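You operate a simulated robot arm through the tools that you are given. There is no shell and no other tool. Be economical: measure what you need, move in short steps, check, and stop when the job is done.

Carry out the task below with a simulated robot arm. There is one attempt and no reset: what you move stays moved.

Task
Put one of the short props from the top of the repair bench on top of the teal wax block.
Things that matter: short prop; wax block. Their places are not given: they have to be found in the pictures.

Only the result counts: the job must be done as asked and must still hold three seconds after the hand-in. Knocking over, shifting, dropping, spilling or breaking anything else fails it.

Robot
A 7-joint arm with a two-finger parallel gripper, fixed in place. Base frame: the origin is at the foot of the arm, x ahead of it, y to its left, z up. Readings come in cm, rad, newtons and seconds.
With the tool pointing down near the work surface it reaches from about 24 to 68 cm from the base axis. Its first joint turns from -1.152 to 1.152 rad. Payload 2.4 kg.
Tool frame: the origin (TCP) lies between the finger pads and is the grasp point; the fingertips stand 3 cm ahead of it; z points along the fingers, y is the line along which they close. The gripper opens to 9.4 cm. The fingers are 2.8 cm wide and 1 cm thick; the gripper's body (5 by 9.6 cm) begins 5.5 cm behind the TCP.
Orientation is that of the tool frame in the base frame, as a unit quaternion [w, x, y, z]. With the fingers straight down and closing along the base's y, the tool's x points along the base's -x, its y along +y and its z along -z.

Tools
- The arm moves only by the tool play_rows. Its argument "motion" is a list of rows, each a list of 5 numbers: the gripper command, from -1 (shut) to 1 (fully open), values between in proportion, then the shift along the tool's x, y, z in cm, then the turn about the tool's z in degrees. In form: [[hand, tx, ty, tz, yaw], ...]. A call has 1 to 20 rows; each row shifts and turns the commanded pose from where the row before left it, along the tool's axes as they then stand. Rows are played at 5 a second. More than 5 cm and 0.15 rad between two rows, or a gripper value outside its range, and nothing of the call is played. A pose out of reach is approached as far as the arm can. The call stops where the force on the tool passes 40 N (or 10 N more than at its start, if that is more) or the arm is blocked; 0.2 s more then pass. Each finger travels about 15.3 cm/s and halts on what it meets, pressing with about 35 N; the grip force reading is that of the motor and also rises with nothing between the fingers. The clock runs only during rows and for 0.2 s after the last one: add rows that do not move to give the fingers time. It gives the time, the measured TCP pose, the force on the tool (base axes), the opening and the grip force at its end, in the units of the frame above (readings bear some noise).
- Cameras (640 x 400 px; columns grow to the right, rows downward): "scene" is fixed at [6.24, 51.39, 143.95]; the picture's right is [-0.27, -0.96, 0.00], its down [-0.61, 0.17, -0.78] and it looks along [0.75, -0.21, -0.63] (base axes); focal length 359 px, centre (320, 200). "wrist" rides on the gripper at [-3.7, 0, -5.8] in the tool frame; the picture's right is [0.00, -1.00, 0.00], its down [0.97, 0.00, -0.24] and it looks along [0.24, 0.00, 0.97] (tool axes); focal length 218 px, centre (320, 200).
- capture(camera): a new picture of that camera. No time passes.
- point_at(camera, pixels): for up to 12 pixels [column, row] of the newest picture of that camera ("zoom" is the newest enlarged one), the place [x, y, z] in the base frame of the surface seen there, good to about 0.2 cm. No time passes.
- enlarge(camera, box): a new picture of the part [left, top, right, bottom] of that camera's present view, enlarged. No time passes.
- finish_job(): hands the job in; it is judged then, once.

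Go step by step. Measure first, check grasps and placings, and put right what went wrong. The budget is 60 turns and 20 pictures, counting those below and the enlarged ones. Unless the task says otherwise, let go and move clear before handing in, and close with one line.

The tools are called after ">>>" as a command line: name --pt "numbers of a row" for each row, then --argument value for the rest, lists and objects as JSON in quotes. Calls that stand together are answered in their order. play_rows: Moves the arm, as the interface text tells. Its arguments: {"type":"object","properties":{"motion":{"type":"array","items":{"type":"array","items":{"type":"number"}}}},"required":["motion"]} The other tools are called the same way: capture (camera) takes a picture; point_at (camera, pixels) gives the place of the surface under pixels of a picture; enlarge (camera, box) takes an enlarged picture of a part of a camera's view; finish_job () hands the job in.

At the start:

```text
time: 0.0
eef_pos: [29.25, 34.88, 119.51]
ee_rot: [0.001, 0.0, 1.0, 0.0]
wrist_force: [0.2, 0.1, -0.9]
opening: 9.41
finger_force: 0.1
```

scene: 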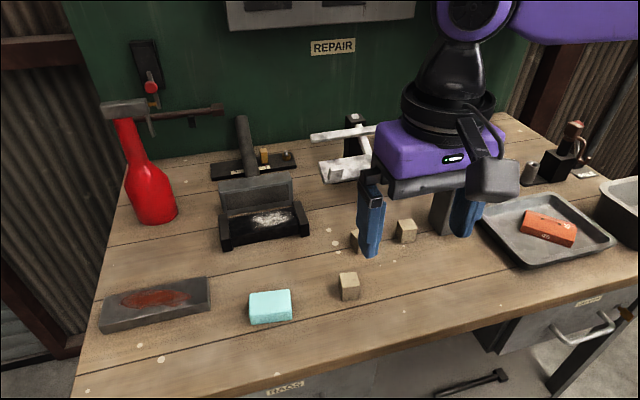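
wrist: 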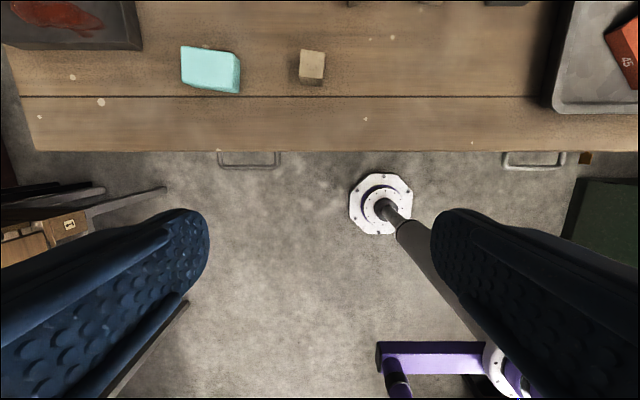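

The teal block is near scene (270,306), and small wooden cubes are near (349,286), (405,231) and (355,240). I'll enlarge that area to tell the props apart.

>>> enlarge --camera "scene" --box '[230, 200, 430, 340]'

>>> point_at --camera "scene" --pixels '[[250, 295], [290, 290], [292, 316], [252, 324], [270, 300], [340, 276], [357, 272], [349, 276], [343, 299], [360, 296], [405, 224], [354, 234]]'

```text
2.86 times, centred on (330, 270) of scene
```

zoom: 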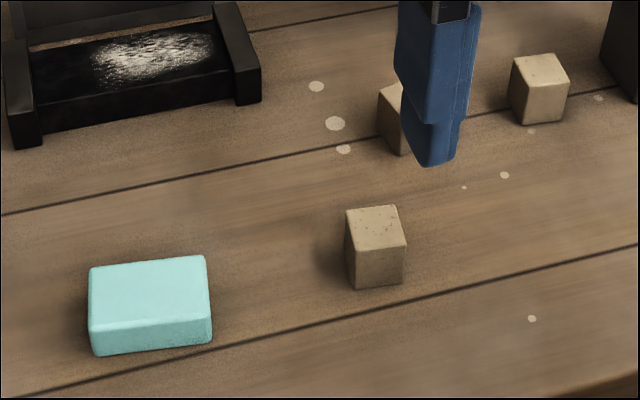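

```text
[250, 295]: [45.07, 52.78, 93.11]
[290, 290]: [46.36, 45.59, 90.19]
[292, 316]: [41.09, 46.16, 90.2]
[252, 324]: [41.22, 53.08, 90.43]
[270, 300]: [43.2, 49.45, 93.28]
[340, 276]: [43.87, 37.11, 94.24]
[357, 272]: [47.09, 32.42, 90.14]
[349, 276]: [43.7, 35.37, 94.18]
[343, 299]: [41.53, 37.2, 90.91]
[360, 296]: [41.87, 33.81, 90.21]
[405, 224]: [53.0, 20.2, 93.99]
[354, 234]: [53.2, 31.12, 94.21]
```

All three cubes stand about 4 cm high. The front one is free on every side, so I'll measure its top corners and those of the teal block in the zoom.

>>> point_at --camera "zoom" --pixels '[[349, 213], [393, 208], [402, 243], [355, 249], [376, 228], [94, 271], [202, 260], [207, 314], [94, 324], [150, 292], [355, 284], [401, 280]]'

>>> enlarge --camera "wrist" --box '[160, 20, 360, 120]'

```text
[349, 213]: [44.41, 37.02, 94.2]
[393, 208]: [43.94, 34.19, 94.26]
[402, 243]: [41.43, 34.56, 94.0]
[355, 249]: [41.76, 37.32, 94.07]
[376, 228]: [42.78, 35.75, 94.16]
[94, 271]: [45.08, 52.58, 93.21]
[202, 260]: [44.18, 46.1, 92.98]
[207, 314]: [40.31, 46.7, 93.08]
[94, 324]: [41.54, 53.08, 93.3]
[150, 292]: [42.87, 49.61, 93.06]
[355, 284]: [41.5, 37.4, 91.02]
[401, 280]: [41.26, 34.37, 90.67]
```

```text
3.20 times, centred on (260, 70) of wrist
```

zoom: 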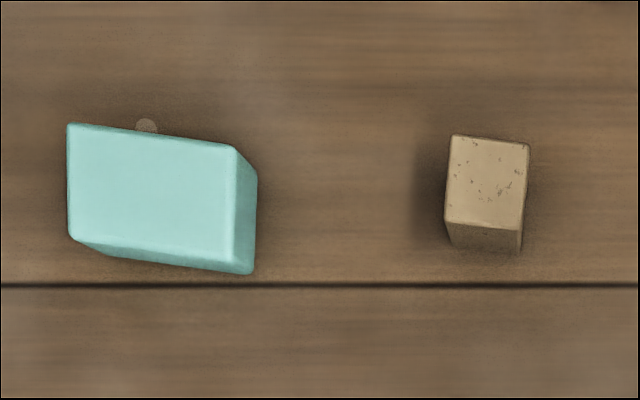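

The prop is centred at about (42.9, 35.75) with its top at 94.1. The block is centred at about (42.8, 49.6) with its top at 93.1, and both are turned about -8°. I'll move above the prop, yaw to match and come partway down.

>>> play_rows --pt "1 -4.55 0.3 0 0" --pt "1 -4.55 0.3 0 0" --pt "1 -4.55 0.27 0 0" --pt "1 0 0 4 0" --pt "1 0 0 4 0" --pt "1 0 0 4 0" --pt "1 0 0 4 0" --pt "1 0 0 3 8" --pt "1 0 0 0 0" --pt "1 0 0 0 0"

>>> capture --camera "wrist"

```text
time: 2.2
eef_pos: [42.89, 35.8, 100.36]
ee_rot: [0.0, 0.07, 0.998, 0.0]
wrist_force: [-0.7, 0.1, 0.2]
opening: 9.42
finger_force: 0.1
```

```text
15 pictures are left
```

wrist: 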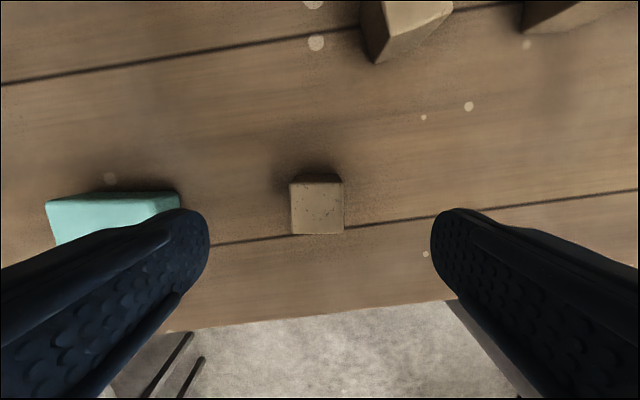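

The prop sits square between the fingers at wrist (317,208). I'll go down to z ≈ 93.5 and close.

>>> play_rows --pt "1 0 0 3 0" --pt "1 0 0 2.5 0" --pt "1 0 0 1.35 0" --pt "1 0 0 0 0" --pt "0 0 0 0 0" --pt "-0.5 0 0 0 0" --pt "-1 0 0 0 0" --pt "-1 0 0 0 0" --pt "-1 0 0 0 0"

```text
time: 4.2
eef_pos: [42.91, 35.74, 93.53]
ee_rot: [0.0, 0.07, 0.998, 0.001]
wrist_force: [0.4, 0.5, -0.3]
opening: 3.54
finger_force: 35.0
```

The fingers stopped at 3.54 cm with 35 N, so the prop is held. I'll lift it and check.

>>> play_rows --pt "-1 0 0 -1 0" --pt "-1 0 0 -3 0" --pt "-1 0 0 -4 0" --pt "-1 0 0 0 0"

>>> capture --camera "wrist"

>>> enlarge --camera "scene" --box '[230, 200, 430, 340]'

```text
time: 5.2
eef_pos: [42.76, 35.79, 101.49]
ee_rot: [0.0, 0.069, 0.998, 0.0]
wrist_force: [0.0, 0.4, -0.6]
opening: 0.02
finger_force: 33.0
```

```text
14 pictures are left
```

wrist: 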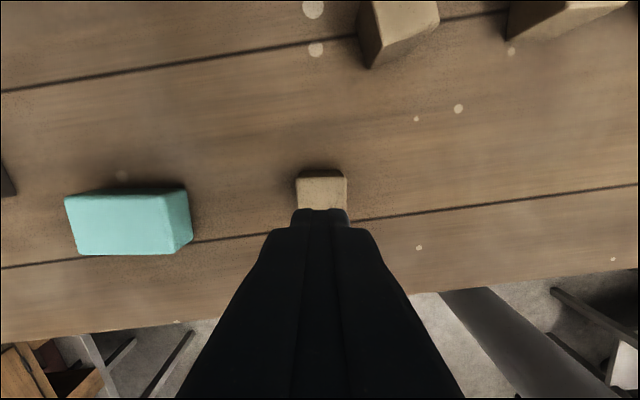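

```text
2.86 times, centred on (330, 270) of scene
```

zoom: 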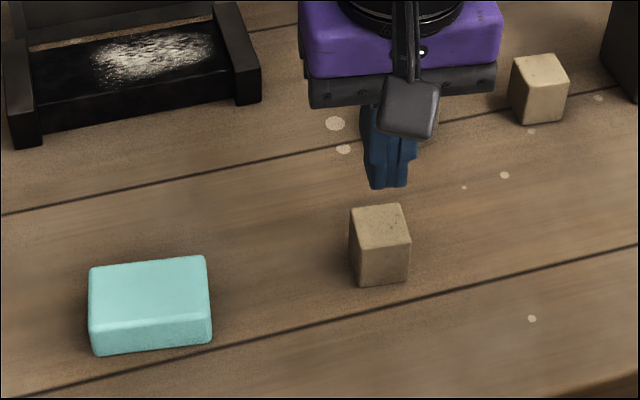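

The fingers shut to 0.02 cm and the prop is still on the bench, so it slipped out. I'll measure it again to see why.

>>> point_at --camera "zoom" --pixels '[[353, 212], [398, 207], [407, 241], [359, 247], [380, 226], [353, 250], [360, 281], [407, 277], [383, 262], [383, 281], [540, 68], [150, 292]]'

>>> enlarge --camera "scene" --box '[325, 260, 375, 310]'

```text
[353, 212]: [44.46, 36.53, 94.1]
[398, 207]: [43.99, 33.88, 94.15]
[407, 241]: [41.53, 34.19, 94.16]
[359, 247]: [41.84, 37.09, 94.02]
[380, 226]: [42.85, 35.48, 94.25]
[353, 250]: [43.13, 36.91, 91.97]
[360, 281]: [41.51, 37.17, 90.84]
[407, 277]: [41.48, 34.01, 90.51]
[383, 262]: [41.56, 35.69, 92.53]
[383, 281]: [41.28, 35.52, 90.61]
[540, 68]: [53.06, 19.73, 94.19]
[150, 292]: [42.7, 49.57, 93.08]
```

```text
8.00 times, centred on (350, 285) of scene
```

zoom: 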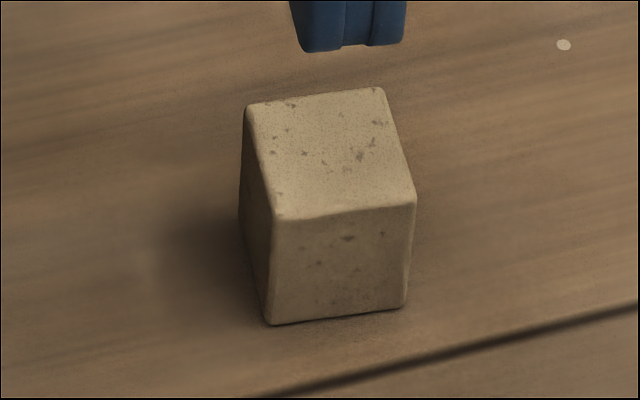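

The prop barely moved: it's centred at about (42.9, 35.5), still square at about -8.5°. I'll grip again slightly lower, give it longer to settle, and lift in a very small step to see the forces.

>>> play_rows --pt "1 -0.15 -0.3 0 0" --pt "1 0 0 0 0" --pt "1 0 0 0 0" --pt "1 0 0 3 0" --pt "1 0 0 3 0" --pt "1 0 0 2.1 0" --pt "1 0 0 0 0" --pt "0 0 0 0 0" --pt "-0.3 0 0 0 0" --pt "-0.5 0 0 0 0" --pt "-1 0 0 0 0" --pt "-1 0 0 0 0" --pt "-1 0 0 0 0" --pt "-1 0 0 0 0"

>>> play_rows --pt "-1 0 0 -0.1 0" --pt "-1 0 0 -0.1 0" --pt "-1 0 0 -0.1 0" --pt "-1 0 0 -0.1 0"

```text
time: 8.2
eef_pos: [42.97, 35.44, 93.43]
ee_rot: [0.0, 0.07, 0.998, 0.0]
wrist_force: [0.4, 0.1, 0.0]
opening: 3.57
finger_force: 35.1
```

```text
time: 9.2
eef_pos: [43.0, 35.58, 94.03]
ee_rot: [0.0, 0.069, 0.998, -0.001]
wrist_force: [-0.3, -0.5, -0.4]
opening: 3.55
finger_force: 35.2
```

The grip still reads 3.55 cm after a 0.4 cm lift. I'll check whether the prop came up with it.

>>> enlarge --camera "scene" --box '[300, 230, 400, 310]'

```text
5.00 times, centred on (350, 270) of scene
```

zoom: 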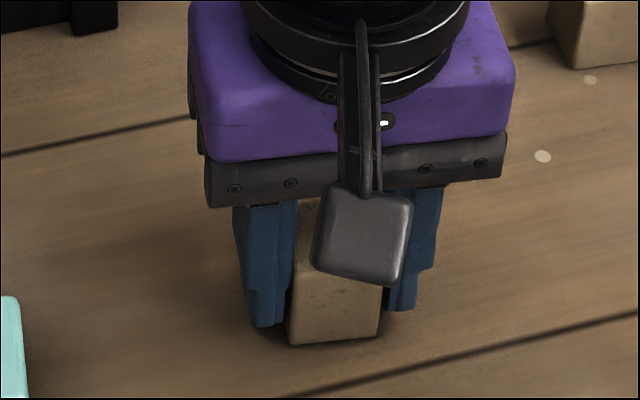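

The prop is between the fingers. I'll measure the low front edge (zoom (335,338)) and the top of the front face to see whether it left the bench.

>>> point_at --camera "zoom" --pixels '[[335, 336], [335, 340], [300, 340], [335, 300], [305, 270], [335, 350], [262, 322], [402, 306], [303, 215]]'

```text
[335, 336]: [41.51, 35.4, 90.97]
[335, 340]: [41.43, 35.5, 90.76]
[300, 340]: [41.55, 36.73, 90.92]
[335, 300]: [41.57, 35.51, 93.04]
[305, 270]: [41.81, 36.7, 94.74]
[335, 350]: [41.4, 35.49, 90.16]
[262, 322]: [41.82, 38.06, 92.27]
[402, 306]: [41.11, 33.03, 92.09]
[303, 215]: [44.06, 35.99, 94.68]
```

The top is now at about 94.7, so it did lift about 0.5 cm. The fast lift must have shaken it loose, so I'll raise it gently this time.

>>> play_rows --pt "-1 0 0 -0.1 0" --pt "-1 0 0 -0.15 0" --pt "-1 0 0 -0.2 0" --pt "-1 0 0 -0.2 0" --pt "-1 0 0 -0.2 0" --pt "-1 0 0 -0.15 0" --pt "-1 0 0 -0.1 0" --pt "-1 0 0 0 0" --pt "-1 0 0 0 0"

>>> enlarge --camera "scene" --box '[300, 230, 400, 310]'

```text
time: 11.2
eef_pos: [43.06, 35.45, 94.87]
ee_rot: [0.0, 0.07, 0.998, 0.0]
wrist_force: [-0.9, 0.3, -1.3]
opening: 3.57
finger_force: 35.2
```

```text
5.00 times, centred on (350, 270) of scene
```

zoom: 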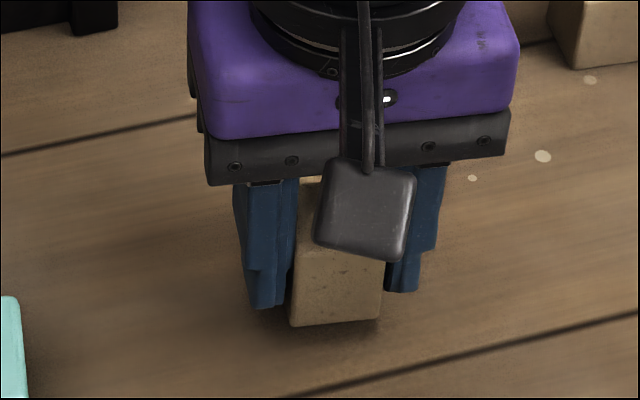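

It's held and the offset to the fingers hasn't changed. I'll keep raising it slowly to a clearance height of about 97.9.

>>> play_rows --pt "-1 0 0 -0.1 0" --pt "-1 0 0 -0.2 0" --pt "-1 0 0 -0.25 0" --pt "-1 0 0 -0.25 0" --pt "-1 0 0 -0.25 0" --pt "-1 0 0 -0.25 0" --pt "-1 0 0 -0.25 0" --pt "-1 0 0 -0.25 0" --pt "-1 0 0 -0.25 0" --pt "-1 0 0 -0.25 0" --pt "-1 0 0 -0.25 0" --pt "-1 0 0 -0.25 0" --pt "-1 0 0 -0.2 0" --pt "-1 0 0 -0.1 0" --pt "-1 0 0 0 0"

>>> enlarge --camera "scene" --box '[300, 220, 400, 300]'

```text
time: 14.4
eef_pos: [42.85, 35.67, 98.02]
ee_rot: [0.001, 0.069, 0.998, 0.001]
wrist_force: [-0.3, 0.3, -0.9]
opening: 3.57
finger_force: 34.5
```

```text
5.00 times, centred on (350, 260) of scene
```

zoom: 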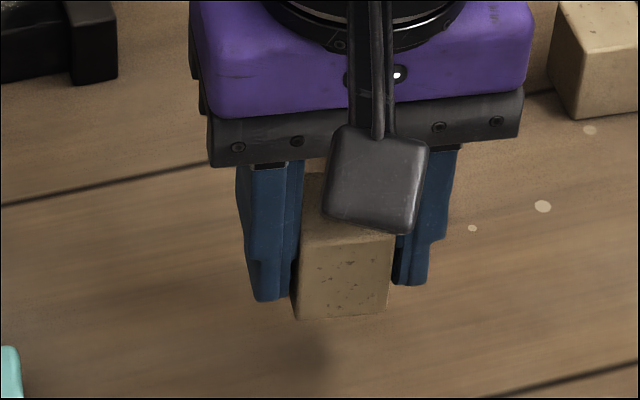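

It's still in the grip but looks slightly tilted. I'll measure its front face and bottom before carrying it.

>>> point_at --camera "zoom" --pixels '[[305, 312], [340, 314], [380, 308], [308, 250], [340, 255], [385, 245], [312, 230], [312, 180], [320, 165], [265, 296], [412, 280]]'

```text
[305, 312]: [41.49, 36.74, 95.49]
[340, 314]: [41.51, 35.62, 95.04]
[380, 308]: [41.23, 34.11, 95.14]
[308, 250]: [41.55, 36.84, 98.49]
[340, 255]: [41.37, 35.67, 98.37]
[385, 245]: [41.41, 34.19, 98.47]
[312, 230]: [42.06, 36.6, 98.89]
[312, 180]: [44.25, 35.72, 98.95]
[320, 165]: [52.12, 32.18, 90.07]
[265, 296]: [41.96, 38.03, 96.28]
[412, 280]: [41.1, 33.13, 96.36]
```

The prop is upright, with its top at 98.9 and bottom at about 94.8, which clears the block by about 1.6 cm. I'll carry it gently sideways, half the distance first.

>>> play_rows --pt "-1 0.022 0.15 0 0" --pt "-1 0.052 0.35 0 0" --pt "-1 0.067 0.45 0 0" --pt "-1 0.074 0.5 0 0" --pt "-1 0.074 0.5 0 0" --pt "-1 0.074 0.5 0 0" --pt "-1 0.074 0.5 0 0" --pt "-1 0.074 0.5 0 0" --pt "-1 0.074 0.5 0 0" --pt "-1 0.074 0.5 0 0" --pt "-1 0.074 0.5 0 0" --pt "-1 0.074 0.5 0 0" --pt "-1 0.074 0.5 0 0" --pt "-1 0.067 0.45 0 0" --pt "-1 0.052 0.35 0 0" --pt "-1 0.022 0.15 0 0" --pt "-1 0 0 0 0"

>>> enlarge --camera "scene" --box '[230, 220, 370, 330]'

```text
time: 18.0
eef_pos: [42.97, 42.49, 98.11]
ee_rot: [0.0, 0.07, 0.998, 0.0]
wrist_force: [0.0, -0.1, 0.0]
opening: 3.58
finger_force: 34.8
```

```text
3.64 times, centred on (300, 275) of scene
```

zoom: 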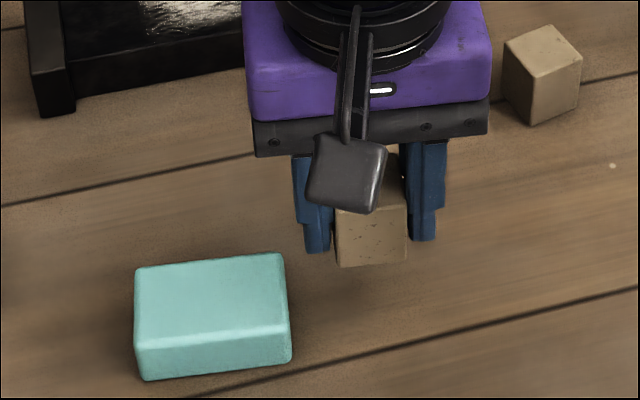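

It's still firmly held, now at (42.97, 42.49). I'll do the second half.

>>> play_rows --pt "-1 0.03 0.15 0 0" --pt "-1 0.06 0.35 0 0" --pt "-1 0.067 0.45 0 0" --pt "-1 0.08 0.51 0 0" --pt "-1 0.08 0.51 0 0" --pt "-1 0.08 0.51 0 0" --pt "-1 0.08 0.51 0 0" --pt "-1 0.08 0.51 0 0" --pt "-1 0.08 0.51 0 0" --pt "-1 0.08 0.51 0 0" --pt "-1 0.08 0.51 0 0" --pt "-1 0.08 0.51 0 0" --pt "-1 0.08 0.51 0 0" --pt "-1 0.067 0.45 0 0" --pt "-1 0.06 0.35 0 0" --pt "-1 0.03 0.15 0 0" --pt "-1 0 0 0 0"

>>> enlarge --camera "scene" --box '[220, 230, 340, 330]'

```text
time: 21.6
eef_pos: [42.82, 49.7, 98.02]
ee_rot: [0.0, 0.069, 0.998, 0.001]
wrist_force: [-0.4, -0.3, -1.5]
opening: 3.57
finger_force: 34.8
```

```text
4.00 times, centred on (280, 280) of scene
```

zoom: 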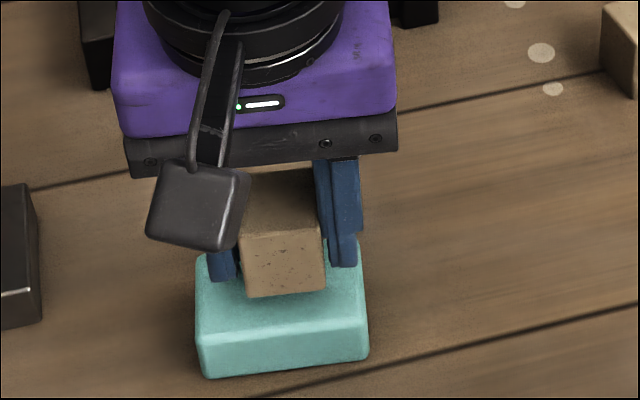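

>>> point_at --camera "zoom" --pixels '[[250, 290], [320, 284], [285, 292], [245, 240], [285, 240], [318, 232], [280, 210], [310, 180], [255, 178], [205, 315], [360, 305], [285, 318]]'

```text
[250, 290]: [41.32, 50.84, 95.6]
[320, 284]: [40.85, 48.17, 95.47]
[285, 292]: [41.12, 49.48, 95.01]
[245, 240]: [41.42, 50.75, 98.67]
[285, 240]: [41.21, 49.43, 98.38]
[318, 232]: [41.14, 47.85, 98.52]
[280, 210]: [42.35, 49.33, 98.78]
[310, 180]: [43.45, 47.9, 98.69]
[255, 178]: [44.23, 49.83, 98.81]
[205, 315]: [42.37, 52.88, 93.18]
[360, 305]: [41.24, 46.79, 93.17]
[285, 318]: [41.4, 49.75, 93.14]
```

The prop is centred over the block at about (42.75, 49.4), with its bottom about 1.5 cm above the block's top. I'll lower it gently.

>>> play_rows --pt "-1 0 0 0.1 0" --pt "-1 0 0 0.2 0" --pt "-1 0 0 0.25 0" --pt "-1 0 0 0.25 0" --pt "-1 0 0 0.2 0" --pt "-1 0 0 0.15 0" --pt "-1 0 0 0.1 0" --pt "-1 0 0 0.05 0" --pt "-1 0 0 0 0"

>>> play_rows --pt "-1 0 0 0.05 0" --pt "-1 0 0 0.05 0" --pt "-1 0 0 0 0"

>>> play_rows --pt "-1 0 0 0.05 0" --pt "-1 0 0 0 0"

```text
time: 23.6
eef_pos: [42.8, 49.51, 96.71]
ee_rot: [-0.001, 0.07, 0.998, -0.001]
wrist_force: [-0.3, -0.4, -0.9]
opening: 3.58
finger_force: 34.6
```

```text
time: 24.4
eef_pos: [42.83, 49.58, 96.66]
ee_rot: [0.0, 0.069, 0.998, 0.0]
wrist_force: [-0.5, -1.0, -0.7]
opening: 3.59
finger_force: 34.7
```

```text
time: 25.0
eef_pos: [42.77, 49.56, 96.6]
ee_rot: [0.0, 0.069, 0.998, 0.0]
wrist_force: [-1.0, -1.2, -1.5]
opening: 3.57
finger_force: 34.8
```

There's no contact force yet and the bottom should be about 0.05 cm off. I'll continue in tiny steps.

>>> play_rows --pt "-1 0 0 0.05 0" --pt "-1 0 0 0 0"

>>> play_rows --pt "-1 0 0 0.04 0" --pt "-1 0 0 0 0"

```text
time: 25.6
eef_pos: [42.71, 49.57, 96.52]
ee_rot: [0.0, 0.069, 0.998, 0.0]
wrist_force: [-0.4, 1.3, -1.0]
opening: 3.55
finger_force: 35.5
```

```text
time: 26.2
eef_pos: [42.76, 49.66, 96.5]
ee_rot: [0.0, 0.069, 0.998, 0.0]
wrist_force: [0.7, 0.2, -1.0]
opening: 3.57
finger_force: 35.5
```

>>> play_rows --pt "-1 0 0 0.05 0" --pt "-1 0 0 0 0"

>>> enlarge --camera "scene" --box '[240, 260, 320, 330]'

```text
time: 26.8
eef_pos: [42.84, 49.63, 96.63]
ee_rot: [0.0, 0.07, 0.998, 0.001]
wrist_force: [-0.1, -0.7, -1.0]
opening: 3.56
finger_force: 35.2
```

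```text
5.71 times, centred on (280, 295) of scene
```

zoom: 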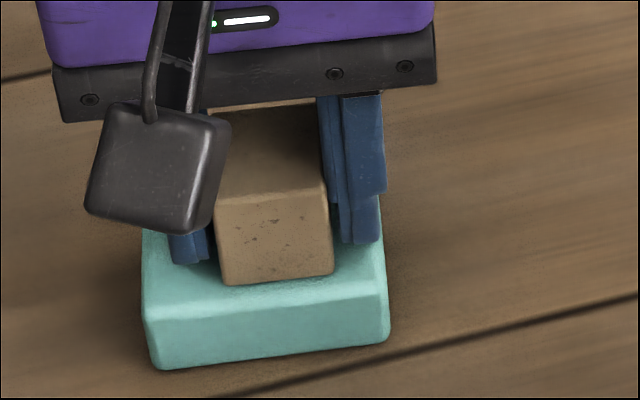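

It looks almost or just touching, so I'll measure the top and front face.

>>> point_at --camera "zoom" --pixels '[[260, 185], [300, 170], [270, 150], [300, 140], [240, 185], [315, 180], [270, 280], [275, 276], [270, 295], [240, 300], [300, 295], [350, 285]]'

```text
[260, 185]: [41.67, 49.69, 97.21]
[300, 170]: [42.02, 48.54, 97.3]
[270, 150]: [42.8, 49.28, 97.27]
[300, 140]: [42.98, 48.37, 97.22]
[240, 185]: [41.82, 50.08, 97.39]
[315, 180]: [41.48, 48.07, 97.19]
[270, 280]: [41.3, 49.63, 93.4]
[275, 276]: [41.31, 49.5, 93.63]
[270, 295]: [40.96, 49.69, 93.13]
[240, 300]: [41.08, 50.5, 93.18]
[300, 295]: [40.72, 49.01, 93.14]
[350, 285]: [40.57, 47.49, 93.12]
```

The top is at 97.25, which is the block top (93.14) plus the prop height (4.1), so it's resting on the block. I'll open slowly.

>>> play_rows --pt "-0.3 0 0 0 0" --pt "-0.2 0 0 0 0" --pt "-0.1 0 0 0 0" --pt "0 0 0 0 0" --pt "0.15 0 0 0 0" --pt "0.3 0 0 0 0" --pt "0.5 0 0 0 0" --pt "0.5 0 0 0 0"

>>> enlarge --camera "scene" --box '[230, 250, 330, 330]'

```text
time: 28.6
eef_pos: [42.69, 49.6, 96.48]
ee_rot: [0.0, 0.07, 0.998, 0.0]
wrist_force: [-0.1, -0.3, -0.5]
opening: 7.09
finger_force: 0.0
```

```text
5.00 times, centred on (280, 290) of scene
```

zoom: 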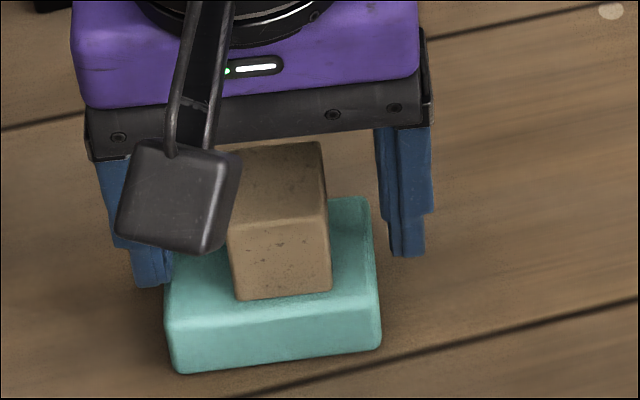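

The prop stands on the block and both fingers are clear of it. I'll raise the arm straight up and check once more.

>>> play_rows --pt "0.5 0 0 -0.5 0" --pt "0.5 0 0 -1.5 0" --pt "0.5 0 0 -2.5 0" --pt "0.5 0 0 -3 0" --pt "0.5 0 0 -3 0" --pt "0.5 0 0 -2 0" --pt "0.5 0 0 0 0" --pt "0.5 0 0 0 0"

>>> capture --camera "scene"

```text
time: 30.4
eef_pos: [42.71, 49.49, 109.06]
ee_rot: [0.0, 0.069, 0.998, 0.0]
wrist_force: [0.4, -0.4, 0.2]
opening: 7.03
finger_force: 0.0
```

```text
4 pictures are left
```

scene: 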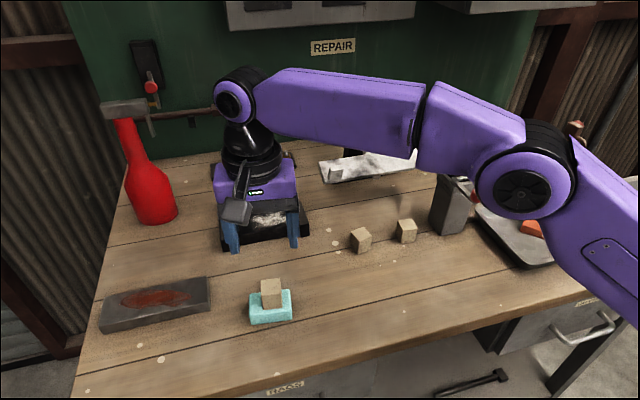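

The prop stands steady on the teal block at (271,293), the arm is clear, and the other items on the bench are where they were. I'm handing the job in.

>>> finish_job

```text
The job is handed in.
```

One short prop is standing on top of the teal wax block, the gripper has let go and moved clear, and the job is handed in; the prop slipped from the first grip but stayed on the bench, and a slower second lift held.
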